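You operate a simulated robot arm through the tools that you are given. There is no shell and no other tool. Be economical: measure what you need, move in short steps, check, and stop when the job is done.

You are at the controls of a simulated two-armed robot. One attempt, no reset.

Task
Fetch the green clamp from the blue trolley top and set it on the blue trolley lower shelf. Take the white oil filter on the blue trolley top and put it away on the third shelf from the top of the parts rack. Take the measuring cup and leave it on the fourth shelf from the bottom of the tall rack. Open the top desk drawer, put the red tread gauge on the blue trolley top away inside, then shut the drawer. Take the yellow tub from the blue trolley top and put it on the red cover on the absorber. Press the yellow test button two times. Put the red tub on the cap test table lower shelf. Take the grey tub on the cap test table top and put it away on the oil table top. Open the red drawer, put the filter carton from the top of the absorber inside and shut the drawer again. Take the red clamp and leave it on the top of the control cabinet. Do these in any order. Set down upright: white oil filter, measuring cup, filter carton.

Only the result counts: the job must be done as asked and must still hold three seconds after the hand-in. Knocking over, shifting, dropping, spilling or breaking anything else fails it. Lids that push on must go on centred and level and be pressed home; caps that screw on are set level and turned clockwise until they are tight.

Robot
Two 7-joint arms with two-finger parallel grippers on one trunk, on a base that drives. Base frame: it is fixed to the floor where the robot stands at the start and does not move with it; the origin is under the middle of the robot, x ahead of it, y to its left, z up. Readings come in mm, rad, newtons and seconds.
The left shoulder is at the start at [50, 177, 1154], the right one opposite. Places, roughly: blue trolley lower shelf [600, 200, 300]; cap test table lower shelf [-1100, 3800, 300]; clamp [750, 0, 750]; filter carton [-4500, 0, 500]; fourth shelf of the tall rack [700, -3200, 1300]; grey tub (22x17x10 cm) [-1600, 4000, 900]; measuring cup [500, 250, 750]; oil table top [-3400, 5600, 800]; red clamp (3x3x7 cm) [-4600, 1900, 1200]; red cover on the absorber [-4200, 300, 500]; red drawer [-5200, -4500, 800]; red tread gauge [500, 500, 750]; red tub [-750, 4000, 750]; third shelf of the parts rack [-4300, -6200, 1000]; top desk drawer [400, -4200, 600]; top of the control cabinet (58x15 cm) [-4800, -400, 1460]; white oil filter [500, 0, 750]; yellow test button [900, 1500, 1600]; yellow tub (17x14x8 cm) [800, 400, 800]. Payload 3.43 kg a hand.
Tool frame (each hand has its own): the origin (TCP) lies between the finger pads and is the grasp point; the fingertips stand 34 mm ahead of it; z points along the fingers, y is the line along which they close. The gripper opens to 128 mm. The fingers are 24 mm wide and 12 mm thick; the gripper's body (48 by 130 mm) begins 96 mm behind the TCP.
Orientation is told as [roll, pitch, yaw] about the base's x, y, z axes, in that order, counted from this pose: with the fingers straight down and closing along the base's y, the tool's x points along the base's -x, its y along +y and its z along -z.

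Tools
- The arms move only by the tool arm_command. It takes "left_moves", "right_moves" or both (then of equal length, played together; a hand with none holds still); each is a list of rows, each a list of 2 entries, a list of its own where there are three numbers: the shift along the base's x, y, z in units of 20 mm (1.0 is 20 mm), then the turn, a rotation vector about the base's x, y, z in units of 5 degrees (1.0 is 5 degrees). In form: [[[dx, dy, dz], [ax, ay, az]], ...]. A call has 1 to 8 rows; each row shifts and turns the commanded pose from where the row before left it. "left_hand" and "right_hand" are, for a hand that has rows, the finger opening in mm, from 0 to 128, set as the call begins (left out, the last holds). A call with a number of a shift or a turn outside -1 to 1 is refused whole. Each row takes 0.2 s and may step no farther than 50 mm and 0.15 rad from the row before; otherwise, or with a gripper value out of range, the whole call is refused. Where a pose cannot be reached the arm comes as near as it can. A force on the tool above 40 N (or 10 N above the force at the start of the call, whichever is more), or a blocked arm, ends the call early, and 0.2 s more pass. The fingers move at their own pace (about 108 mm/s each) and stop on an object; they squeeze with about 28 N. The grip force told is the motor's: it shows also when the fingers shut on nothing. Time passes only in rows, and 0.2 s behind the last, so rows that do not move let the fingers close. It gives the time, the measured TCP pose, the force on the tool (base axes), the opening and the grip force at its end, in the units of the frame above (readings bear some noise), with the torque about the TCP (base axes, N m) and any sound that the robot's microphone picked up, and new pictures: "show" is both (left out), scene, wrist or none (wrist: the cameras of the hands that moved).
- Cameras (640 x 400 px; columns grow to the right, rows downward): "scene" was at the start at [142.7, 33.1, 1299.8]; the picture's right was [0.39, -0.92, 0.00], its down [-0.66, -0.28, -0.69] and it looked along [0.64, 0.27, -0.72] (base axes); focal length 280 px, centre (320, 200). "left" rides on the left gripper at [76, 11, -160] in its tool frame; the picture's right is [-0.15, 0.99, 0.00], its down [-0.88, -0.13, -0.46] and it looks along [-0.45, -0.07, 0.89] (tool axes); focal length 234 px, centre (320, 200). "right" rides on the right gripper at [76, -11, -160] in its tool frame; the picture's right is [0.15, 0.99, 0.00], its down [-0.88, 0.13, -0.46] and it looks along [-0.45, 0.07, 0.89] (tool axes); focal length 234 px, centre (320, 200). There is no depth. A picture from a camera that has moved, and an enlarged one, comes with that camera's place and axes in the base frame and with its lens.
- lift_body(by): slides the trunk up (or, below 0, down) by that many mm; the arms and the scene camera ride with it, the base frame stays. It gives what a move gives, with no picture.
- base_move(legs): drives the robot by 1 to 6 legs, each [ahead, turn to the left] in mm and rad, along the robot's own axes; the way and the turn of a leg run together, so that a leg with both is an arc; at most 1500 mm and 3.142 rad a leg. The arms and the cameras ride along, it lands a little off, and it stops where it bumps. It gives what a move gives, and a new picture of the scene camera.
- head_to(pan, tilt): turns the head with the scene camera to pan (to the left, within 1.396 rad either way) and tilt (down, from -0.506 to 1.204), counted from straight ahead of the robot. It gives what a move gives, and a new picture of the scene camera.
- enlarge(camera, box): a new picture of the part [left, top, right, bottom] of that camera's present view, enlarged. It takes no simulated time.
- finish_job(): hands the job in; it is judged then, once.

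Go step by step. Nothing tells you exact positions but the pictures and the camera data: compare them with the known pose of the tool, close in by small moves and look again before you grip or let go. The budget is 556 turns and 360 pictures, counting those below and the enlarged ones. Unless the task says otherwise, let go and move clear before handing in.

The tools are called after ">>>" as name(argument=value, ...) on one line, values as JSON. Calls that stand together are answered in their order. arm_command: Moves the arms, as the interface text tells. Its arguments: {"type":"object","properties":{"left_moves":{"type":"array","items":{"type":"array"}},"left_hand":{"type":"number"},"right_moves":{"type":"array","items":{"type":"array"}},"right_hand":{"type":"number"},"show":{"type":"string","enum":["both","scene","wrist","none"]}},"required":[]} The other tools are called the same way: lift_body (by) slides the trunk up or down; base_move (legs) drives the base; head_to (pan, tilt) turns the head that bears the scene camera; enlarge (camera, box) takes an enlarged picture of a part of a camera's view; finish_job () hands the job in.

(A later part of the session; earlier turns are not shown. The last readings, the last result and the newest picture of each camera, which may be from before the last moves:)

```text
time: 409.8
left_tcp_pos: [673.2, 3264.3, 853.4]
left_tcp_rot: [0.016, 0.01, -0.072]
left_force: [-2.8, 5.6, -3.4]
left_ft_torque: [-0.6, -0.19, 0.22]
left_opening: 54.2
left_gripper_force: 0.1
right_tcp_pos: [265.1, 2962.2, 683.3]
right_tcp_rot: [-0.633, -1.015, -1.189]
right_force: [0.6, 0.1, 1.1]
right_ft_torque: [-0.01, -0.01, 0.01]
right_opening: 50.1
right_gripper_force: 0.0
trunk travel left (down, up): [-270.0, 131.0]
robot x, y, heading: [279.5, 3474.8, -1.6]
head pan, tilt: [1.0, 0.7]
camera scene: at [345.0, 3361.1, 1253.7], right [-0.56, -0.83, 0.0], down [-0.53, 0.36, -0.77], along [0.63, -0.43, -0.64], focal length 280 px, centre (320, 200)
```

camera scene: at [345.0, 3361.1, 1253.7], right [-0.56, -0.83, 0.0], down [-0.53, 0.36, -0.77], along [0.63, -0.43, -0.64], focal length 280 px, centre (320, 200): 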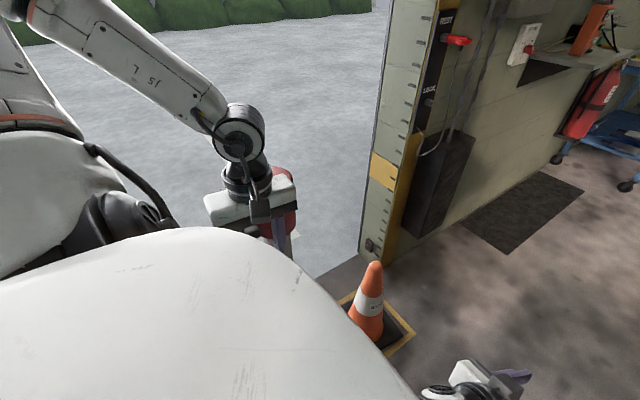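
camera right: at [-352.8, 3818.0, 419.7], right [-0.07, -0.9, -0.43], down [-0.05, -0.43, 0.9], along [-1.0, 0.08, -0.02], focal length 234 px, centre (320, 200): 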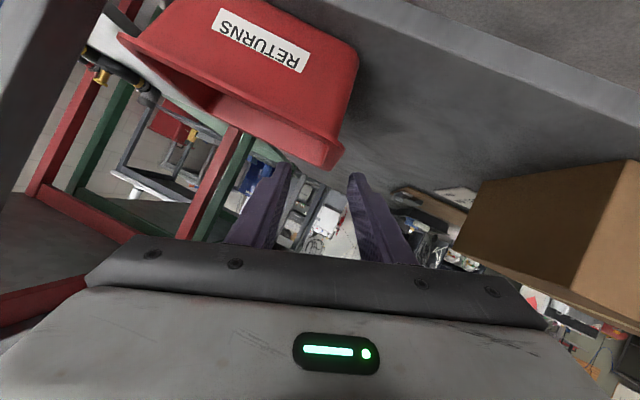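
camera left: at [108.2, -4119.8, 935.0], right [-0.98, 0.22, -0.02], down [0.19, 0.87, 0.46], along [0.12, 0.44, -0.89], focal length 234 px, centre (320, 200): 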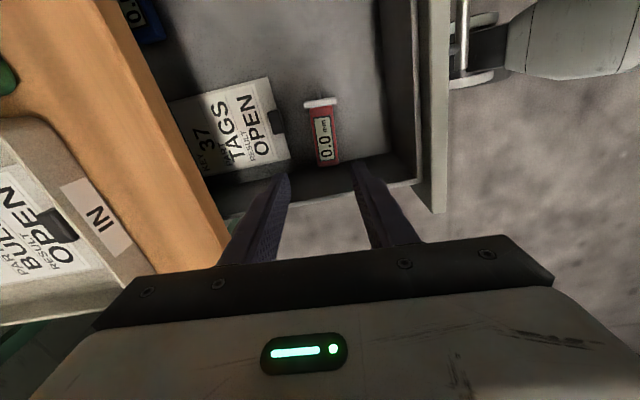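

>>> enlarge(camera="left", box=[0, 0, 640, 400])

>>> enlarge(camera="scene", box=[180, 90, 360, 260])

```text
1.00 times, centred on (320, 200) of left
camera zoom: at [599.8, 3278.2, 1012.8], right [0.22, 0.98, 0.02], down [0.87, -0.2, 0.44], along [0.44, -0.08, -0.9], focal length 234 px, centre (320, 200)
```

zoom: 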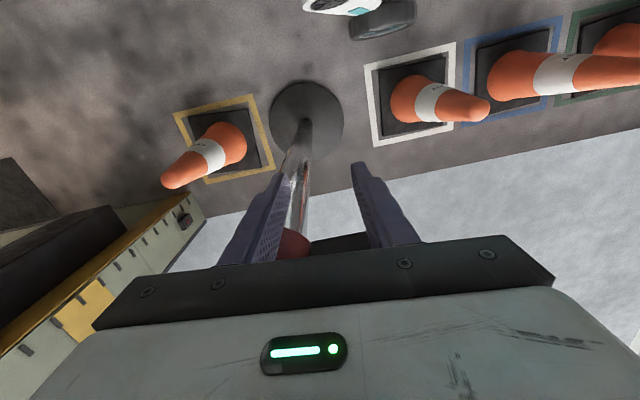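

```text
2.35 times, centred on (270, 175) of scene
camera zoom: at [345.0, 3361.1, 1253.7], right [-0.56, -0.83, 0.0], down [-0.53, 0.36, -0.77], along [0.63, -0.43, -0.64], focal length 660 px, centre (438, 259)
```

zoom: 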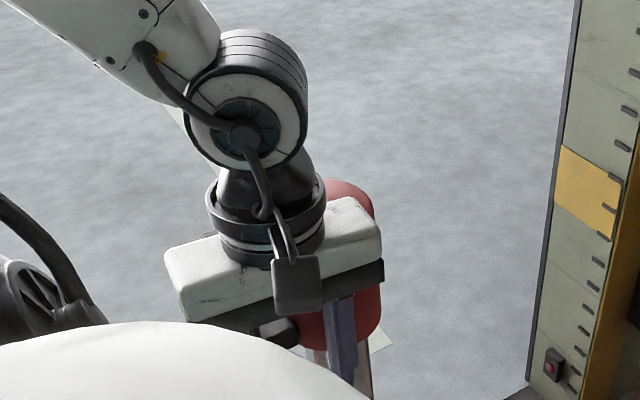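

The left gripper leans against a freestanding pole with a red head. I'll back straight away from it and then tuck the left hand in.

>>> base_move(legs=[[-120, 0]])

>>> enlarge(camera="left", box=[0, 0, 640, 400])

```text
time: 411.1
left_tcp_pos: [675.5, 3383.6, 853.3]
left_tcp_rot: [0.016, 0.011, -0.075]
left_force: [-0.3, 0.2, -0.1]
left_ft_torque: [-0.03, -0.02, 0.01]
left_opening: 53.7
left_gripper_force: 0.1
right_tcp_pos: [267.9, 3081.4, 684.0]
right_tcp_rot: [-0.632, -1.016, -1.189]
right_force: [0.5, -0.5, 0.7]
right_ft_torque: [0.0, 0.03, 0.02]
right_opening: 49.8
right_gripper_force: 0.0
trunk travel left (down, up): [-270.0, 131.0]
robot x, y, heading: [279.6, 3596.1, -1.594]
head pan, tilt: [1.0, 0.7]
camera scene: at [348.0, 3480.7, 1253.8], right [-0.56, -0.83, 0.0], down [-0.53, 0.36, -0.77], along [0.63, -0.43, -0.64], focal length 280 px, centre (320, 200)
```

scene: 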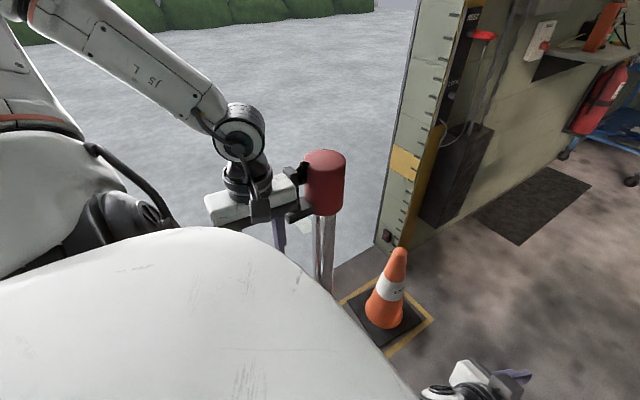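

```text
1.00 times, centred on (320, 200) of left
camera zoom: at [602.8, 3397.3, 1012.9], right [0.22, 0.98, 0.01], down [0.87, -0.2, 0.44], along [0.44, -0.09, -0.9], focal length 234 px, centre (320, 200)
```

zoom: 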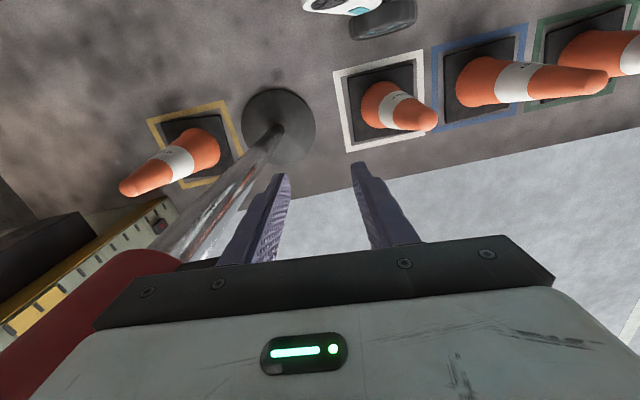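

The pole stands where it was and is clear of the hand. I'll pull the left hand inward before driving on.

>>> arm_command(left_moves=[[[-1, 0, 0.3], [0, 0, 0]], [[-1, 0, 0.3], [0, 0, 0]], [[-1, 0, 0.3], [0, 0, 0]], [[-1, 0, 0.3], [0, 0, 0]], [[-1, 0, 0.3], [0, 0, 0]], [[-1, 0, 0.3], [0, 0, 0]], [[-1, 0, 0.3], [0, 0, 0]], [[-1, 0, 0.3], [0, 0, 0]]], show="none")

```text
time: 412.9
left_tcp_pos: [548.7, 3323.9, 906.9]
left_tcp_rot: [0.019, 0.009, -0.074]
left_force: [0.2, 0.1, 0.7]
left_ft_torque: [0.02, 0.0, 0.03]
left_opening: 54.0
left_gripper_force: 0.0
left hand out of reach, approached as far as the arm can: row 1, 2, 3, 4, 5, 6, 7
right_tcp_pos: [267.3, 3080.7, 684.3]
right_tcp_rot: [-0.633, -1.016, -1.192]
right_force: [0.4, 0.1, 0.1]
right_ft_torque: [0.01, 0.0, 0.02]
right_opening: 50.1
right_gripper_force: 0.2
trunk travel left (down, up): [-270.0, 131.0]
robot x, y, heading: [280.6, 3597.7, -1.594]
head pan, tilt: [1.0, 0.7]
```

>>> base_move(legs=[[0, -1.55], [130, 0], [0, 1.55], [700, 0]])

>>> base_move(legs=[[0, -1.55], [1500, 0], [270, 0], [0, -1.57]])

>>> head_to(pan=0, tilt=0.5)

```text
time: 425.1
left_tcp_pos: [395.3, 2626.4, 906.3]
left_tcp_rot: [0.019, 0.01, -0.082]
left_force: [-0.2, -0.8, -0.1]
left_ft_torque: [0.0, -0.01, 0.01]
left_opening: 53.8
left_gripper_force: 0.1
right_tcp_pos: [110.1, 2385.3, 682.4]
right_tcp_rot: [-0.634, -1.013, -1.196]
right_force: [0.1, 0.0, 0.4]
right_ft_torque: [-0.01, 0.01, 0.02]
right_opening: 49.9
right_gripper_force: 0.1
trunk travel left (down, up): [-270.0, 131.0]
robot x, y, heading: [131.6, 2903.2, -1.601]
head pan, tilt: [1.0, 0.7]
camera scene: at [194.7, 2784.6, 1253.7], right [-0.57, -0.82, 0.0], down [-0.53, 0.37, -0.76], along [0.63, -0.43, -0.64], focal length 280 px, centre (320, 200)
```

scene: 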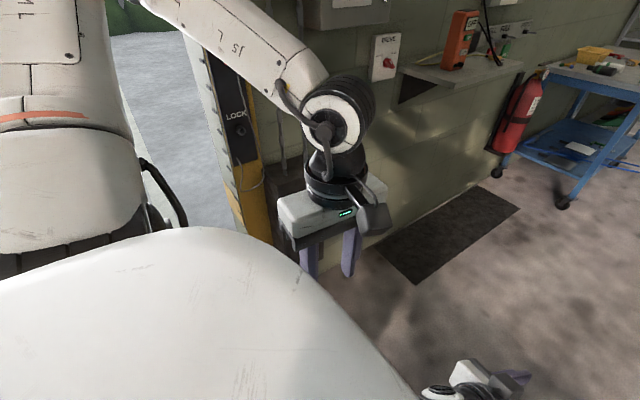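

```text
time: 440.8
left_tcp_pos: [-1997.5, 3138.4, 906.7]
left_tcp_rot: [0.019, 0.011, -2.921]
left_force: [-0.4, -1.0, -0.4]
left_ft_torque: [0.01, 0.03, 0.0]
left_opening: 54.1
left_gripper_force: 0.1
right_tcp_pos: [-1810.9, 3450.6, 683.8]
right_tcp_rot: [-0.597, -1.022, 2.248]
right_force: [-16.6, 0.8, -7.2]
right_ft_torque: [0.19, 0.02, -0.51]
right_opening: 40.1
right_gripper_force: 0.0
trunk travel left (down, up): [-270.0, 131.0]
robot x, y, heading: [-1660.7, 2953.6, 1.845]
head pan, tilt: [1.0, 0.7]
stopped in leg 4: the force on the tool passed its limit (the readings are from after the stop); the commanded pose is now the measured one
camera scene: at [-1762.8, 3050.4, 1253.4], right [0.29, 0.96, 0.0], down [0.62, -0.19, -0.76], along [-0.73, 0.22, -0.65], focal length 280 px, centre (320, 200)
```

scene: 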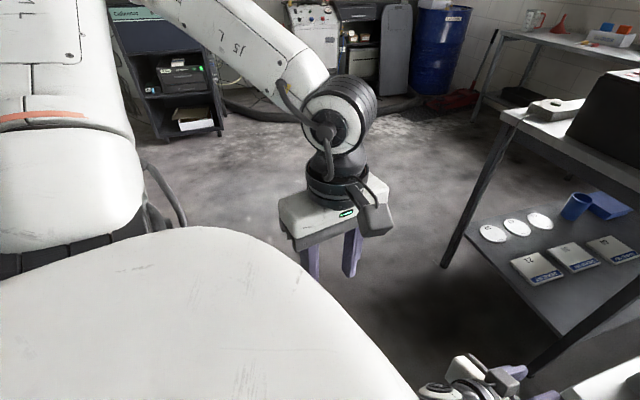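

```text
time: 442.1
left_tcp_pos: [-1995.7, 3139.5, 906.5]
left_tcp_rot: [0.02, 0.011, -2.922]
left_force: [-0.5, 0.7, -0.7]
left_ft_torque: [0.04, -0.02, 0.02]
left_opening: 53.8
left_gripper_force: 0.0
right_tcp_pos: [-1808.2, 3450.7, 685.7]
right_tcp_rot: [-0.606, -1.022, 2.252]
right_force: [-21.2, -1.4, -3.8]
right_ft_torque: [0.15, -0.2, -0.76]
right_opening: 37.5
right_gripper_force: 0.1
trunk travel left (down, up): [-270.0, 131.0]
robot x, y, heading: [-1661.8, 2957.9, 1.842]
head pan, tilt: [0.0, 0.499]
camera scene: at [-1706.0, 3112.8, 1271.3], right [0.96, 0.27, 0.0], down [0.13, -0.46, -0.88], along [-0.24, 0.85, -0.48], focal length 280 px, centre (320, 200)
```

scene: 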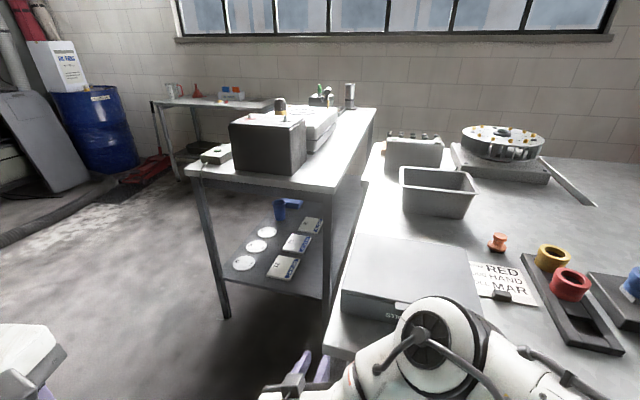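

The right fingers touched the table's left-front leg while I was turning. I'll turn back a little, retreat, then raise the hand.

>>> base_move(legs=[[0, 0.2], [-200, 0]])

>>> lift_body(by=131)

>>> arm_command(right_moves=[[[0, 0, 1], [0, 0, 0]], [[0, 0, 1], [0, 0, 0]], [[0, 0, 1], [0, 0, 0]], [[0, 0, 1], [0, 0, 0]], [[0, 0, 1], [0, 0, 0]], [[0, 0, 1], [0, 0, 0]], [[0, 0, 1], [0, 0, 0]], [[0, 0, 1], [0, 0, 0]]], right_hand=60, show="none")

>>> arm_command(right_moves=[[[0, 0, 1], [0, 0, 0]], [[0, 0, 1], [0, 0, 0]], [[0, 0, 1], [0, 0, 0]], [[0, 0, 0.5], [0, 0, 0]]], show="none")

>>> base_move(legs=[[0, -0.47]])

```text
time: 444.4
left_tcp_pos: [-1933.7, 2888.2, 907.2]
left_tcp_rot: [0.016, 0.011, -2.725]
left_force: [0.0, 0.1, -0.6]
left_ft_torque: [-0.01, 0.03, -0.01]
left_opening: 54.1
left_gripper_force: 0.0
right_tcp_pos: [-1809.7, 3231.9, 686.0]
right_tcp_rot: [-0.607, -1.027, 2.447]
right_force: [0.5, -0.4, 0.7]
right_ft_torque: [-0.01, 0.01, -0.02]
right_opening: 50.2
right_gripper_force: 0.0
trunk travel left (down, up): [-270.0, 131.0]
robot x, y, heading: [-1568.5, 2777.0, 2.043]
head pan, tilt: [0.0, 0.499]
camera scene: at [-1642.0, 2920.4, 1271.5], right [0.89, 0.45, 0.0], down [0.22, -0.43, -0.88], along [-0.4, 0.78, -0.48], focal length 280 px, centre (320, 200)
```

scene: 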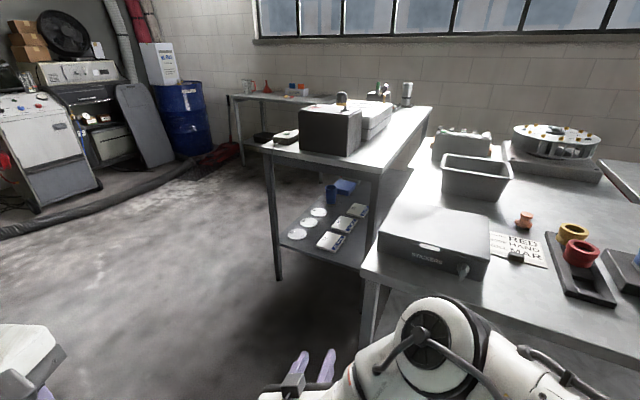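

```text
time: 446.0
left_tcp_pos: [-1933.5, 2888.0, 1038.3]
left_tcp_rot: [0.016, 0.01, -2.725]
left_force: [0.2, 0.7, 0.5]
left_ft_torque: [0.03, -0.01, -0.04]
left_opening: 54.0
left_gripper_force: 0.2
right_tcp_pos: [-1810.5, 3232.6, 817.0]
right_tcp_rot: [-0.606, -1.023, 2.446]
right_force: [0.6, 0.3, 0.4]
right_ft_torque: [0.02, 0.01, -0.05]
right_opening: 50.1
right_gripper_force: 0.1
trunk travel left (down, up): [-401.0, 0.0]
robot x, y, heading: [-1570.1, 2775.4, 2.037]
head pan, tilt: [0.0, 0.499]
```

```text
time: 447.8
left_tcp_pos: [-1933.6, 2888.3, 1038.8]
left_tcp_rot: [0.017, 0.011, -2.724]
left_force: [0.1, -0.3, -0.1]
left_ft_torque: [-0.01, -0.03, -0.03]
left_opening: 54.1
left_gripper_force: 0.0
right_tcp_pos: [-1809.3, 3231.6, 977.0]
right_tcp_rot: [-0.605, -1.026, 2.448]
right_force: [-0.3, 0.1, -0.2]
right_ft_torque: [-0.01, 0.03, 0.01]
right_opening: 59.9
right_gripper_force: 0.0
trunk travel left (down, up): [-401.0, 0.0]
robot x, y, heading: [-1568.3, 2774.3, 2.043]
head pan, tilt: [0.0, 0.499]
```

```text
time: 448.8
left_tcp_pos: [-1933.5, 2889.3, 1038.3]
left_tcp_rot: [0.018, 0.013, -2.724]
left_force: [-0.6, -0.2, -0.9]
left_ft_torque: [0.02, -0.02, 0.04]
left_opening: 54.2
left_gripper_force: 0.1
right_tcp_pos: [-1808.4, 3231.8, 1049.1]
right_tcp_rot: [-0.605, -1.026, 2.446]
right_force: [0.7, -0.5, 0.4]
right_ft_torque: [0.0, -0.03, -0.01]
right_opening: 60.0
right_gripper_force: 0.2
trunk travel left (down, up): [-401.0, 0.0]
robot x, y, heading: [-1568.0, 2775.3, 2.042]
head pan, tilt: [0.0, 0.499]
```

```text
time: 450.6
left_tcp_pos: [-1843.9, 3041.0, 1037.2]
left_tcp_rot: [0.017, 0.01, 3.093]
left_force: [0.2, 2.1, 0.1]
left_ft_torque: [-0.02, 0.04, 0.01]
left_opening: 54.0
left_gripper_force: 0.0
right_tcp_pos: [-1578.0, 3291.1, 1048.0]
right_tcp_rot: [-0.605, -1.024, 1.981]
right_force: [0.6, -0.5, -0.2]
right_ft_torque: [0.02, 0.0, 0.0]
right_opening: 60.0
right_gripper_force: 0.1
trunk travel left (down, up): [-401.0, 0.0]
robot x, y, heading: [-1565.8, 2774.3, 1.575]
head pan, tilt: [0.0, 0.499]
camera scene: at [-1569.6, 2938.3, 1402.4], right [1.0, 0.0, 0.0], down [0.0, -0.48, -0.88], along [0.0, 0.88, -0.48], focal length 280 px, centre (320, 200)
```

scene: 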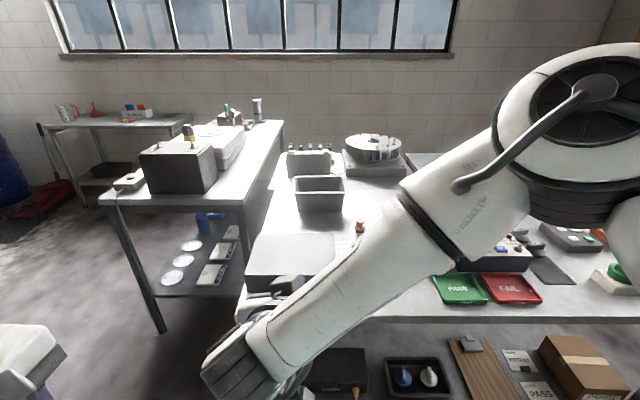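

The grey tub spans about x -1680..-1470, y 3925..4070. I'll shift left and forward to line the hand up with its left wall.

>>> base_move(legs=[[0, 1.57], [130, 0], [0, -1.57], [320, 0]])

>>> arm_command(right_moves=[[[0.2, 1, 0], [0, 0, 0]], [[0.2, 1, 0], [0, 0, 0]], [[0.2, 1, 0], [0, 0, 0]], [[0.2, 1, 0], [0, 0, 0]], [[0.2, 1, 0], [0, 0, 0]], [[0.2, 1, 0], [0, 0, 0]], [[0.2, 1, 0], [0, 0, 0]], [[0.2, 1, 0], [0, 0, 0]]], show="wrist")

```text
time: 461.2
left_tcp_pos: [-1973.6, 3365.0, 1037.7]
left_tcp_rot: [0.019, 0.011, 3.095]
left_force: [0.5, 0.6, -0.8]
left_ft_torque: [-0.04, 0.0, -0.02]
left_opening: 53.6
left_gripper_force: 0.1
right_tcp_pos: [-1708.8, 3614.5, 1046.8]
right_tcp_rot: [-0.605, -1.025, 1.983]
right_force: [0.3, 0.6, -0.9]
right_ft_torque: [0.01, 0.02, 0.02]
right_opening: 59.8
right_gripper_force: 0.1
trunk travel left (down, up): [-401.0, 0.0]
robot x, y, heading: [-1701.9, 3096.8, 1.575]
head pan, tilt: [0.0, 0.499]
camera scene: at [-1699.9, 3261.6, 1402.3], right [1.0, 0.0, 0.0], down [0.0, -0.48, -0.88], along [0.0, 0.88, -0.48], focal length 280 px, centre (320, 200)
```

scene: 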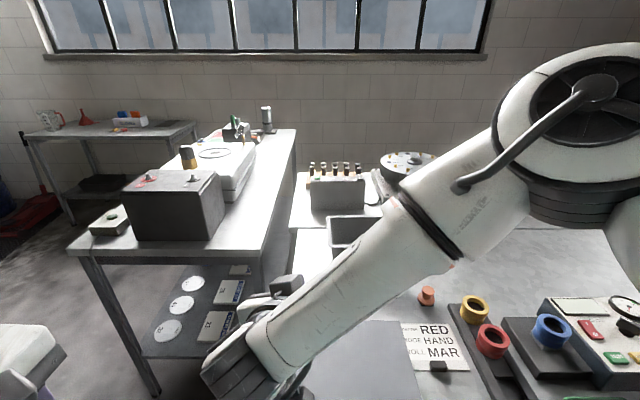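

```text
time: 463.0
left_tcp_pos: [-1973.2, 3363.6, 1037.7]
left_tcp_rot: [0.017, 0.011, 3.093]
left_force: [-0.2, 0.5, 0.3]
left_ft_torque: [-0.03, 0.01, 0.0]
left_opening: 53.8
left_gripper_force: 0.0
right_tcp_pos: [-1675.8, 3774.1, 1048.2]
right_tcp_rot: [-0.608, -1.025, 1.984]
right_force: [-0.5, 0.2, -0.5]
right_ft_torque: [0.01, -0.02, -0.02]
right_opening: 59.8
right_gripper_force: 0.1
trunk travel left (down, up): [-401.0, 0.0]
robot x, y, heading: [-1698.4, 3098.9, 1.57]
head pan, tilt: [0.0, 0.499]
camera right: at [-1689.3, 3598.3, 1054.1], right [-0.91, 0.05, -0.42], down [-0.42, 0.04, 0.91], along [0.06, 1.0, -0.01], focal length 234 px, centre (320, 200)
```

right: 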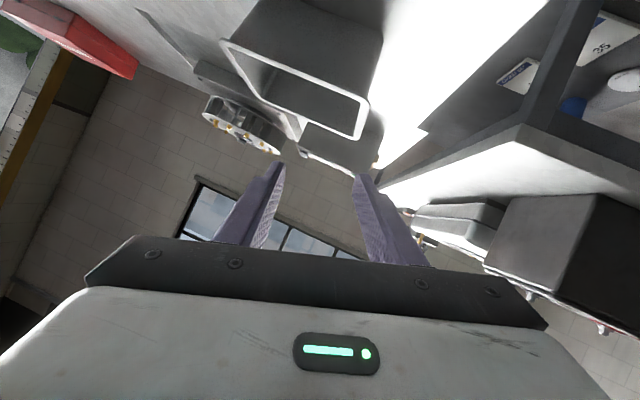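

>>> arm_command(right_moves=[[[0, 0.7, -1], [0, 0, 0.35]], [[0, 0.7, -1], [0, 0, 0.35]], [[0, 0.7, -1], [0, 0, 0.35]], [[0, 0.7, -1], [0, 0, 0.35]], [[-0.1, 0.7, -1], [0, 0, 0.35]], [[-0.1, 0.7, -1], [0, 0, 0.35]]], show="wrist")

```text
time: 464.4
left_tcp_pos: [-1973.8, 3361.6, 1038.5]
left_tcp_rot: [0.016, 0.011, 3.093]
left_force: [-0.5, -0.1, -0.6]
left_ft_torque: [-0.02, 0.01, -0.01]
left_opening: 53.9
left_gripper_force: 0.1
right_tcp_pos: [-1680.0, 3857.5, 935.1]
right_tcp_rot: [-0.625, -1.032, 2.181]
right_force: [-0.9, -1.7, 13.7]
right_ft_torque: [0.4, -0.48, -0.15]
right_opening: 62.3
right_gripper_force: 1.6
trunk travel left (down, up): [-401.0, 0.0]
robot x, y, heading: [-1700.7, 3100.9, 1.574]
head pan, tilt: [0.0, 0.499]
camera right: at [-1660.8, 3682.7, 938.5], right [-0.9, -0.11, -0.42], down [-0.42, -0.05, 0.91], along [-0.13, 0.99, 0.0], focal length 234 px, centre (320, 200)
```

right: 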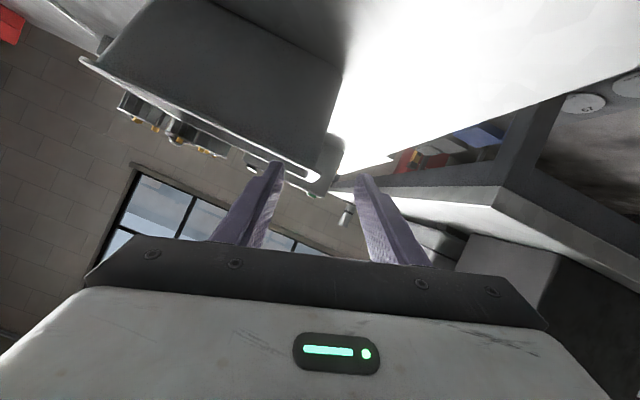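

The inner finger touched the near rim; the rim is higher than I thought, about z 929. I'll raise, advance 45 mm and come down behind the near rim.

>>> arm_command(right_moves=[[[0, 0, 1], [0, 0, 0]], [[0, 0, 1], [0, 0, 0]]], show="none")

>>> base_move(legs=[[45, 0]])

>>> arm_command(right_moves=[[[0.1, 0.6, -0.6], [0, 0, 0]], [[0.1, 0.6, -0.6], [0, 0, 0]]], show="wrist")

```text
time: 465.0
left_tcp_pos: [-1974.5, 3362.7, 1038.5]
left_tcp_rot: [0.018, 0.009, 3.092]
left_force: [-0.7, -1.2, 0.3]
left_ft_torque: [0.03, -0.02, 0.02]
left_opening: 53.9
left_gripper_force: 0.0
right_tcp_pos: [-1680.4, 3856.8, 966.6]
right_tcp_rot: [-0.603, -1.02, 2.164]
right_force: [0.0, -0.5, -0.3]
right_ft_torque: [0.0, 0.0, 0.04]
right_opening: 59.8
right_gripper_force: 0.1
trunk travel left (down, up): [-401.0, 0.0]
robot x, y, heading: [-1696.9, 3096.7, 1.578]
head pan, tilt: [0.0, 0.499]
```

```text
time: 466.1
left_tcp_pos: [-1973.8, 3405.7, 1038.5]
left_tcp_rot: [0.017, 0.011, 3.092]
left_force: [0.7, -0.2, 0.4]
left_ft_torque: [0.05, 0.0, -0.01]
left_opening: 53.8
left_gripper_force: 0.1
right_tcp_pos: [-1680.4, 3898.3, 968.9]
right_tcp_rot: [-0.612, -1.026, 2.168]
right_force: [-0.8, -0.4, 0.1]
right_ft_torque: [-0.01, -0.01, -0.02]
right_opening: 59.7
right_gripper_force: 0.0
trunk travel left (down, up): [-401.0, 0.0]
robot x, y, heading: [-1699.2, 3139.8, 1.572]
head pan, tilt: [0.0, 0.499]
stopped in leg 1: the robot was blocked; the commanded pose is now the measured one
camera scene: at [-1700.0, 3302.2, 1402.7], right [1.0, 0.0, 0.0], down [0.0, -0.48, -0.88], along [0.0, 0.88, -0.48], focal length 280 px, centre (320, 200)
```

scene: 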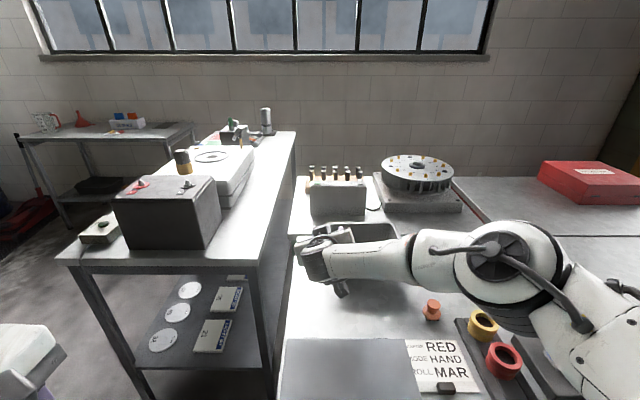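

```text
time: 466.7
left_tcp_pos: [-1973.8, 3407.3, 1038.0]
left_tcp_rot: [0.017, 0.01, 3.093]
left_force: [0.1, 0.0, -0.3]
left_ft_torque: [-0.03, -0.01, -0.04]
left_opening: 53.9
left_gripper_force: 0.0
right_tcp_pos: [-1676.7, 3924.7, 944.6]
right_tcp_rot: [-0.606, -1.026, 2.165]
right_force: [-0.3, -0.5, 0.6]
right_ft_torque: [0.04, -0.01, -0.01]
right_opening: 60.1
right_gripper_force: 0.0
trunk travel left (down, up): [-401.0, 0.0]
robot x, y, heading: [-1702.3, 3142.5, 1.573]
head pan, tilt: [0.0, 0.499]
camera right: at [-1657.2, 3749.6, 950.2], right [-0.9, -0.12, -0.42], down [-0.42, -0.04, 0.91], along [-0.12, 0.99, -0.01], focal length 234 px, centre (320, 200)
```

right: 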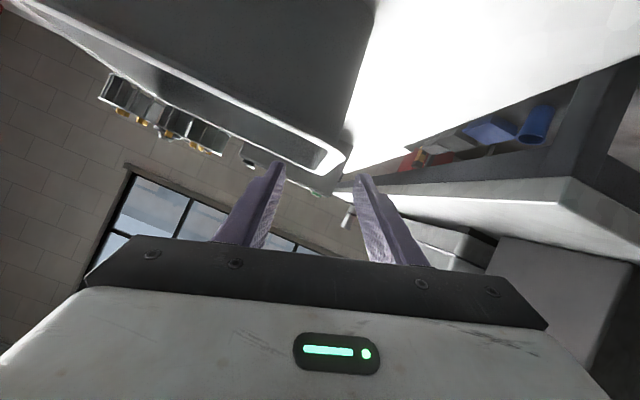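

>>> arm_command(right_moves=[[[-0.3, 0.5, -0.6], [0, 0, 0]], [[-0.2, 0.5, -0.7], [0, 0, 0]], [[0, 0.1, -0.5], [0, 0, 0]]], show="wrist")

```text
time: 467.5
left_tcp_pos: [-1974.4, 3406.9, 1038.8]
left_tcp_rot: [0.017, 0.009, 3.093]
left_force: [1.0, -0.4, -0.9]
left_ft_torque: [0.01, 0.02, -0.04]
left_opening: 54.1
left_gripper_force: 0.1
right_tcp_pos: [-1682.9, 3930.8, 935.1]
right_tcp_rot: [-0.608, -1.026, 2.166]
right_force: [0.0, 0.6, 0.5]
right_ft_torque: [0.0, 0.01, -0.01]
right_opening: 60.0
right_gripper_force: 0.1
right hand out of reach, approached as far as the arm can: row 1, 2, 3
trunk travel left (down, up): [-401.0, 0.0]
robot x, y, heading: [-1697.0, 3140.0, 1.573]
head pan, tilt: [0.0, 0.499]
camera right: at [-1663.9, 3754.9, 941.2], right [-0.9, -0.12, -0.42], down [-0.42, -0.04, 0.91], along [-0.12, 0.99, -0.01], focal length 234 px, centre (320, 200)
```

right: 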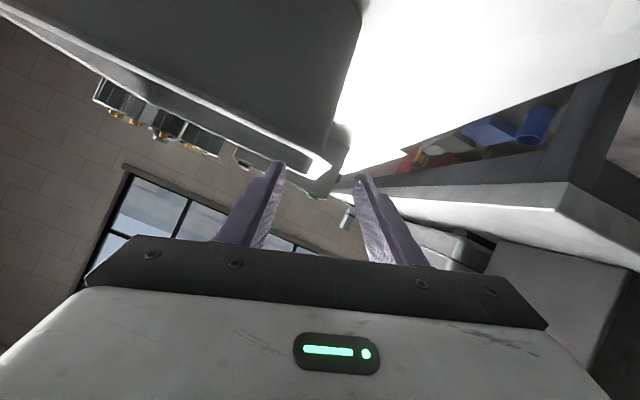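

I'm at the reach limit with the trunk so high. I'll raise the arm, lower the trunk, then finish the approach.

>>> arm_command(right_moves=[[[0, 0, 1], [0, 0, 0]], [[0, 0, 1], [0, 0, 0]], [[0, 0, 1], [0, 0, 0]], [[0, 0.5, 0.9], [0, 0, 0]]], show="none")

>>> lift_body(by=-85)

>>> arm_command(right_moves=[[[0, 0.5, 0], [0, 0, 0]], [[0, 0, -0.3], [0, 0, 0]]], show="wrist")

```text
time: 468.5
left_tcp_pos: [-1974.5, 3406.7, 1037.7]
left_tcp_rot: [0.017, 0.008, 3.094]
left_force: [0.2, 0.3, 0.4]
left_ft_torque: [-0.02, -0.05, 0.01]
left_opening: 54.0
left_gripper_force: 0.1
right_tcp_pos: [-1680.5, 3940.8, 1013.9]
right_tcp_rot: [-0.609, -1.026, 2.166]
right_force: [0.3, 0.3, -0.7]
right_ft_torque: [0.02, 0.01, -0.03]
right_opening: 60.1
right_gripper_force: 0.1
trunk travel left (down, up): [-401.0, 0.0]
robot x, y, heading: [-1702.9, 3140.9, 1.578]
head pan, tilt: [0.0, 0.499]
```

```text
time: 469.7
left_tcp_pos: [-1974.5, 3407.0, 953.1]
left_tcp_rot: [0.018, 0.011, 3.093]
left_force: [0.6, 0.0, 1.0]
left_ft_torque: [0.0, -0.03, -0.04]
left_opening: 54.0
left_gripper_force: 0.1
right_tcp_pos: [-1680.3, 3941.3, 928.9]
right_tcp_rot: [-0.607, -1.026, 2.166]
right_force: [-0.6, -0.2, 0.0]
right_ft_torque: [0.04, -0.02, 0.0]
right_opening: 60.2
right_gripper_force: 0.1
trunk travel left (down, up): [-316.0, 85.0]
robot x, y, heading: [-1698.3, 3142.6, 1.574]
head pan, tilt: [0.0, 0.499]
```

```text
time: 470.3
left_tcp_pos: [-1974.1, 3406.6, 952.7]
left_tcp_rot: [0.018, 0.009, 3.093]
left_force: [-0.1, 0.3, -0.4]
left_ft_torque: [-0.04, 0.0, -0.04]
left_opening: 54.2
left_gripper_force: 0.1
right_tcp_pos: [-1680.8, 3951.7, 923.0]
right_tcp_rot: [-0.607, -1.025, 2.166]
right_force: [0.0, -0.4, 0.8]
right_ft_torque: [0.01, 0.02, 0.01]
right_opening: 59.8
right_gripper_force: 0.0
trunk travel left (down, up): [-316.0, 85.0]
robot x, y, heading: [-1698.5, 3142.4, 1.573]
head pan, tilt: [0.0, 0.499]
camera right: at [-1661.3, 3775.7, 929.3], right [-0.9, -0.12, -0.42], down [-0.42, -0.04, 0.91], along [-0.12, 0.99, -0.01], focal length 234 px, centre (320, 200)
```

right: 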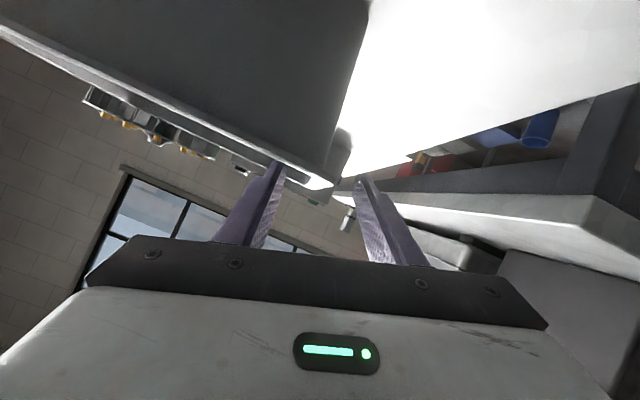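

>>> arm_command(right_moves=[[[0, 0.5, 0], [0, 0, 0]]], show="none")

>>> lift_body(by=-20)

>>> arm_command(right_moves=[[[0, 0, 0], [0, 0, 0]]], show="both")

```text
time: 470.7
left_tcp_pos: [-1973.3, 3407.1, 952.4]
left_tcp_rot: [0.019, 0.011, 3.093]
left_force: [-0.2, 0.1, -0.3]
left_ft_torque: [-0.02, 0.02, 0.0]
left_opening: 54.4
left_gripper_force: 0.0
right_tcp_pos: [-1680.8, 3950.4, 923.4]
right_tcp_rot: [-0.607, -1.026, 2.167]
right_force: [0.1, -0.3, 0.4]
right_ft_torque: [-0.01, 0.03, 0.04]
right_opening: 60.3
right_gripper_force: 0.0
right hand out of reach, approached as far as the arm can: row 1
trunk travel left (down, up): [-316.0, 85.0]
robot x, y, heading: [-1697.8, 3140.4, 1.577]
head pan, tilt: [0.0, 0.499]
```

```text
time: 471.4
left_tcp_pos: [-1973.6, 3406.3, 933.7]
left_tcp_rot: [0.017, 0.01, 3.092]
left_force: [-0.3, 0.2, -0.3]
left_ft_torque: [0.02, -0.02, 0.0]
left_opening: 54.1
left_gripper_force: 0.1
right_tcp_pos: [-1679.5, 3949.9, 904.0]
right_tcp_rot: [-0.607, -1.026, 2.167]
right_force: [0.2, -0.4, 0.2]
right_ft_torque: [-0.03, 0.03, 0.03]
right_opening: 60.0
right_gripper_force: 0.0
trunk travel left (down, up): [-296.0, 105.0]
robot x, y, heading: [-1697.1, 3138.1, 1.57]
head pan, tilt: [0.0, 0.499]
```

```text
time: 471.8
left_tcp_pos: [-1974.6, 3407.2, 932.7]
left_tcp_rot: [0.018, 0.011, 3.093]
left_force: [-0.6, -0.3, 0.2]
left_ft_torque: [0.01, -0.02, 0.01]
left_opening: 53.8
left_gripper_force: 0.1
right_tcp_pos: [-1679.7, 3950.5, 903.8]
right_tcp_rot: [-0.607, -1.027, 2.165]
right_force: [-0.1, 0.3, -0.7]
right_ft_torque: [-0.04, -0.01, -0.01]
right_opening: 60.1
right_gripper_force: 0.2
trunk travel left (down, up): [-296.0, 105.0]
robot x, y, heading: [-1700.8, 3138.6, 1.577]
head pan, tilt: [0.0, 0.499]
camera scene: at [-1700.0, 3303.7, 1297.4], right [1.0, 0.0, 0.0], down [0.0, -0.48, -0.88], along [0.0, 0.88, -0.48], focal length 280 px, centre (320, 200)
camera right: at [-1661.2, 3775.6, 909.2], right [-0.9, -0.12, -0.42], down [-0.42, -0.04, 0.91], along [-0.12, 0.99, -0.01], focal length 234 px, centre (320, 200)
```

scene: 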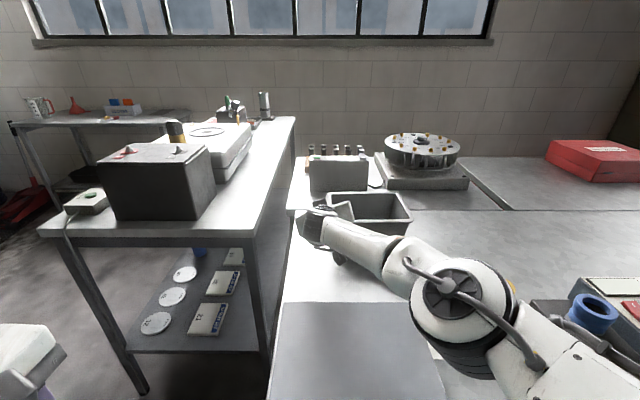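
right: 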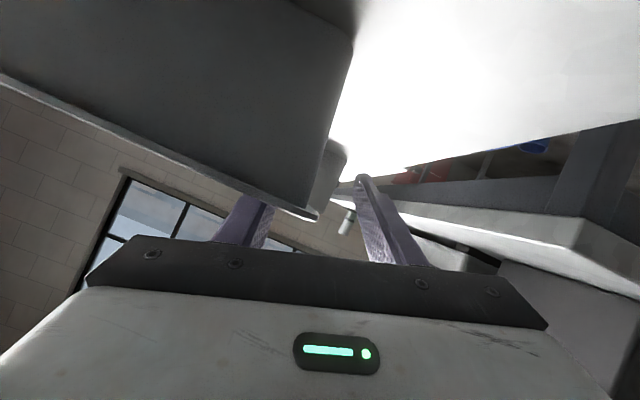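

The inner finger is now inside the tub. I'll close and lift with the trunk.

>>> arm_command(right_moves=[[[0, 0, 0], [0, 0, 0]], [[0, 0, 0], [0, 0, 0]], [[0, 0, 0], [0, 0, 0]]], right_hand=0, show="none")

>>> lift_body(by=60)

>>> arm_command(right_moves=[[[0, 0, 0], [0, 0, 0]]], show="both")

```text
time: 472.6
left_tcp_pos: [-1973.8, 3406.1, 932.8]
left_tcp_rot: [0.019, 0.01, 3.093]
left_force: [0.3, 0.4, 0.0]
left_ft_torque: [-0.01, -0.01, 0.0]
left_opening: 53.9
left_gripper_force: 0.1
right_tcp_pos: [-1680.5, 3950.7, 905.1]
right_tcp_rot: [-0.608, -1.028, 2.165]
right_force: [0.1, 0.4, 2.3]
right_ft_torque: [0.35, 0.03, -0.09]
right_opening: 12.4
right_gripper_force: 28.0
trunk travel left (down, up): [-296.0, 105.0]
robot x, y, heading: [-1695.9, 3144.5, 1.574]
head pan, tilt: [0.0, 0.499]
```

```text
time: 473.6
left_tcp_pos: [-1974.4, 3408.0, 992.4]
left_tcp_rot: [0.02, 0.01, 3.093]
left_force: [-0.2, 0.0, -1.0]
left_ft_torque: [-0.04, 0.01, 0.02]
left_opening: 54.1
left_gripper_force: 0.0
right_tcp_pos: [-1681.0, 3950.3, 963.4]
right_tcp_rot: [-0.609, -1.022, 2.164]
right_force: [0.4, 0.1, -1.6]
right_ft_torque: [0.01, 0.21, -0.01]
right_opening: 12.6
right_gripper_force: 28.2
trunk travel left (down, up): [-356.0, 45.0]
robot x, y, heading: [-1698.3, 3139.5, 1.577]
head pan, tilt: [0.0, 0.499]
```

```text
time: 474.0
left_tcp_pos: [-1974.3, 3407.2, 993.3]
left_tcp_rot: [0.018, 0.012, 3.093]
left_force: [-0.1, 0.1, 1.0]
left_ft_torque: [0.0, -0.01, -0.01]
left_opening: 54.0
left_gripper_force: 0.0
right_tcp_pos: [-1680.2, 3951.9, 963.0]
right_tcp_rot: [-0.607, -1.026, 2.166]
right_force: [-0.5, -0.7, -2.6]
right_ft_torque: [-0.02, 0.19, 0.02]
right_opening: 12.5
right_gripper_force: 27.9
trunk travel left (down, up): [-356.0, 45.0]
robot x, y, heading: [-1699.4, 3139.6, 1.573]
head pan, tilt: [0.0, 0.499]
camera scene: at [-1699.9, 3304.1, 1357.3], right [1.0, 0.0, 0.0], down [0.0, -0.48, -0.88], along [0.0, 0.88, -0.48], focal length 280 px, centre (320, 200)
camera right: at [-1661.2, 3775.8, 968.8], right [-0.9, -0.12, -0.42], down [-0.42, -0.04, 0.91], along [-0.12, 0.99, -0.01], focal length 234 px, centre (320, 200)
```

scene: 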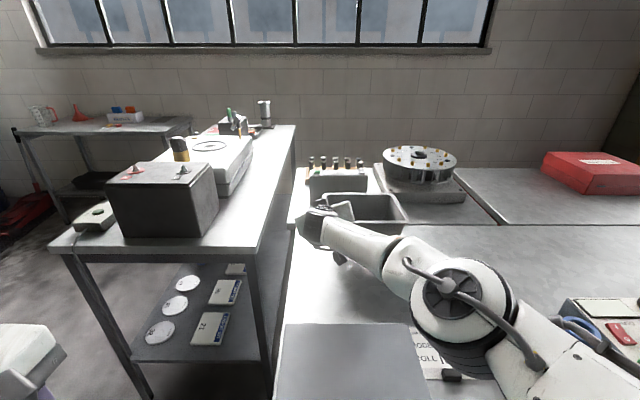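
right: 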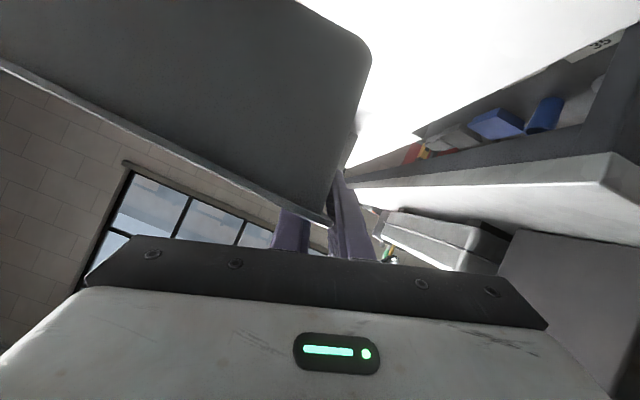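

The grey tub is lifted. I'll raise it further, then back straight away from the table.

>>> lift_body(by=45)

>>> arm_command(right_moves=[[[0, -0.5, 1], [0, 0, 0]], [[0, -0.5, 1], [0, 0, 0]], [[0, -1, 1], [0, 0, 0]], [[0, -1, 0.5], [0, 0, 0]], [[0, -1, 0], [0, 0, 0]], [[0, -1, 0], [0, 0, 0]], [[0, -1, 0], [0, 0, 0]], [[0, -1, 0], [0, 0, 0]]], show="none")

>>> base_move(legs=[[-700, 0], [0, 1.1]])

>>> head_to(pan=-0.3, tilt=0.35)

```text
time: 474.8
left_tcp_pos: [-1974.7, 3406.9, 1038.8]
left_tcp_rot: [0.017, 0.012, 3.093]
left_force: [0.3, 0.3, -0.2]
left_ft_torque: [-0.02, 0.02, 0.02]
left_opening: 53.8
left_gripper_force: 0.0
right_tcp_pos: [-1680.5, 3952.1, 1007.8]
right_tcp_rot: [-0.606, -1.025, 2.167]
right_force: [-0.2, 0.1, -2.3]
right_ft_torque: [-0.02, 0.18, 0.07]
right_opening: 12.3
right_gripper_force: 27.8
trunk travel left (down, up): [-401.0, 0.0]
robot x, y, heading: [-1696.9, 3142.2, 1.576]
head pan, tilt: [0.0, 0.499]
```

```text
time: 476.6
left_tcp_pos: [-1973.9, 3407.1, 1037.4]
left_tcp_rot: [0.017, 0.011, 3.091]
left_force: [-0.3, 0.4, -1.0]
left_ft_torque: [0.01, -0.03, -0.02]
left_opening: 54.2
left_gripper_force: 0.1
right_tcp_pos: [-1678.8, 3809.4, 1079.0]
right_tcp_rot: [-0.605, -1.027, 2.165]
right_force: [0.1, -0.2, -2.2]
right_ft_torque: [0.01, 0.2, 0.04]
right_opening: 12.1
right_gripper_force: 28.0
trunk travel left (down, up): [-401.0, 0.0]
robot x, y, heading: [-1700.7, 3139.5, 1.576]
head pan, tilt: [0.0, 0.499]
```

```text
time: 483.3
left_tcp_pos: [-2060.3, 2308.9, 1037.7]
left_tcp_rot: [0.018, 0.009, -2.095]
left_force: [-0.7, -0.1, 0.3]
left_ft_torque: [0.0, 0.03, 0.02]
left_opening: 54.0
left_gripper_force: 0.1
right_tcp_pos: [-2285.8, 2755.5, 1078.3]
right_tcp_rot: [-0.607, -1.026, -3.021]
right_force: [-0.1, -0.4, -2.4]
right_ft_torque: [-0.19, 0.06, 0.0]
right_opening: 12.5
right_gripper_force: 27.5
trunk travel left (down, up): [-401.0, 0.0]
robot x, y, heading: [-1696.7, 2433.5, 2.671]
head pan, tilt: [0.0, 0.499]
camera scene: at [-1843.1, 2507.9, 1402.4], right [0.45, 0.89, 0.0], down [0.43, -0.22, -0.88], along [-0.78, 0.4, -0.48], focal length 280 px, centre (320, 200)
```

scene: 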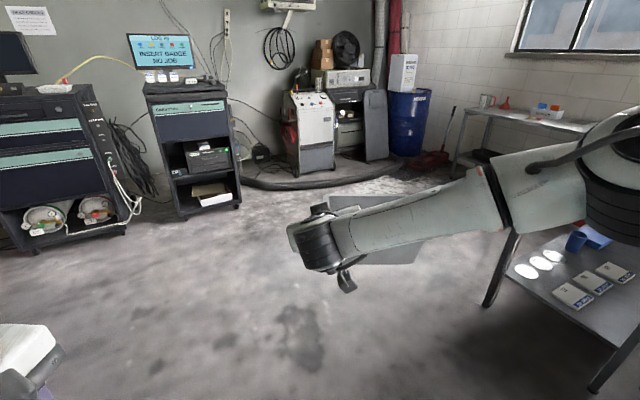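

```text
time: 484.1
left_tcp_pos: [-2061.1, 2309.9, 1038.6]
left_tcp_rot: [0.018, 0.011, -2.094]
left_force: [0.6, -0.2, 0.7]
left_ft_torque: [0.01, 0.01, -0.01]
left_opening: 54.1
left_gripper_force: 0.2
right_tcp_pos: [-2285.3, 2755.4, 1077.3]
right_tcp_rot: [-0.606, -1.028, -3.021]
right_force: [0.4, 0.0, -3.0]
right_ft_torque: [-0.2, 0.1, 0.03]
right_opening: 12.3
right_gripper_force: 28.0
trunk travel left (down, up): [-401.0, 0.0]
robot x, y, heading: [-1698.9, 2433.4, 2.668]
head pan, tilt: [-0.3, 0.351]
camera scene: at [-1828.8, 2531.7, 1416.0], right [0.7, 0.72, 0.0], down [0.25, -0.24, -0.94], along [-0.67, 0.65, -0.34], focal length 280 px, centre (320, 200)
```

scene: 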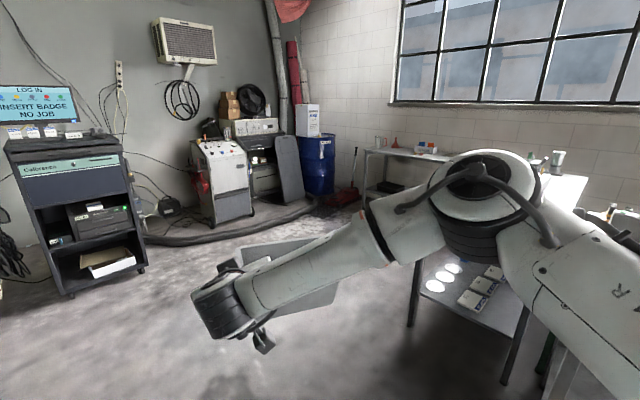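

The oil table with the jug and funnel stands under the window at about [-3400, 5400]. I'll drive there in two legs, keeping clear of the tables on the right.

>>> base_move(legs=[[900, 0], [0, -0.571], [1500, 0], [150, 0], [0, -0.527]])

>>> head_to(pan=0.1, tilt=0.45)

```text
time: 500.0
left_tcp_pos: [-3619.7, 4549.7, 1037.9]
left_tcp_rot: [0.018, 0.011, 3.097]
left_force: [0.0, 0.4, -0.3]
left_ft_torque: [0.01, 0.03, -0.01]
left_opening: 53.9
left_gripper_force: 0.1
right_tcp_pos: [-3327.2, 4954.9, 1076.8]
right_tcp_rot: [-0.606, -1.025, 2.168]
right_force: [-0.4, 0.3, -2.3]
right_ft_torque: [-0.05, 0.23, 0.06]
right_opening: 12.1
right_gripper_force: 27.9
trunk travel left (down, up): [-401.0, 0.0]
robot x, y, heading: [-3346.8, 4284.2, 1.577]
head pan, tilt: [-0.3, 0.351]
camera scene: at [-3318.0, 4446.8, 1416.0], right [0.96, -0.29, 0.0], down [-0.1, -0.33, -0.94], along [0.27, 0.9, -0.34], focal length 280 px, centre (320, 200)
```

scene: 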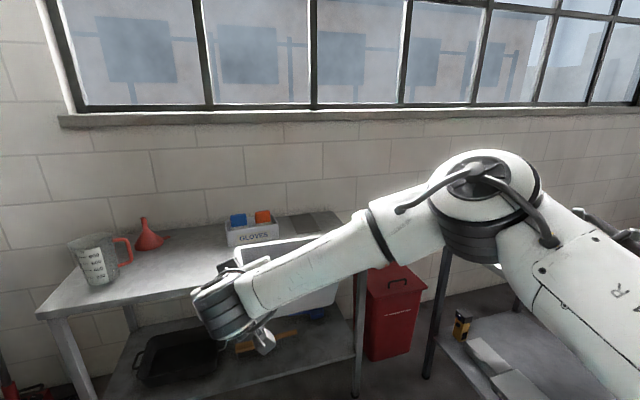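

```text
time: 500.9
left_tcp_pos: [-3620.9, 4551.1, 1037.4]
left_tcp_rot: [0.018, 0.01, 3.098]
left_force: [-0.6, -0.8, 0.2]
left_ft_torque: [0.02, -0.02, -0.02]
left_opening: 53.9
left_gripper_force: 0.0
right_tcp_pos: [-3328.3, 4954.8, 1077.8]
right_tcp_rot: [-0.606, -1.024, 2.167]
right_force: [-0.1, 0.7, -2.4]
right_ft_torque: [0.0, 0.21, 0.01]
right_opening: 12.2
right_gripper_force: 28.7
trunk travel left (down, up): [-401.0, 0.0]
robot x, y, heading: [-3341.9, 4290.5, 1.579]
head pan, tilt: [0.099, 0.45]
camera scene: at [-3355.0, 4448.9, 1406.9], right [0.99, 0.11, 0.0], down [0.05, -0.43, -0.9], along [-0.1, 0.9, -0.44], focal length 280 px, centre (320, 200)
```

scene: 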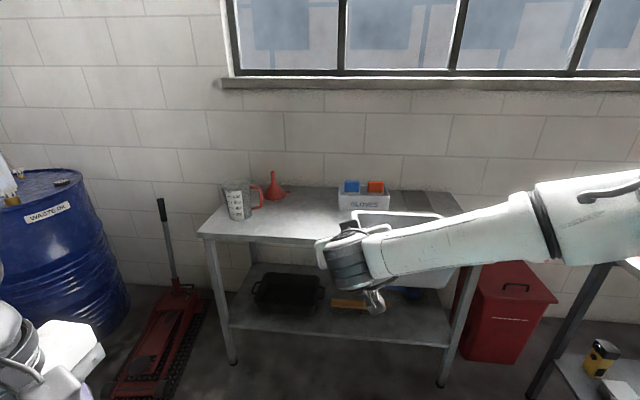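

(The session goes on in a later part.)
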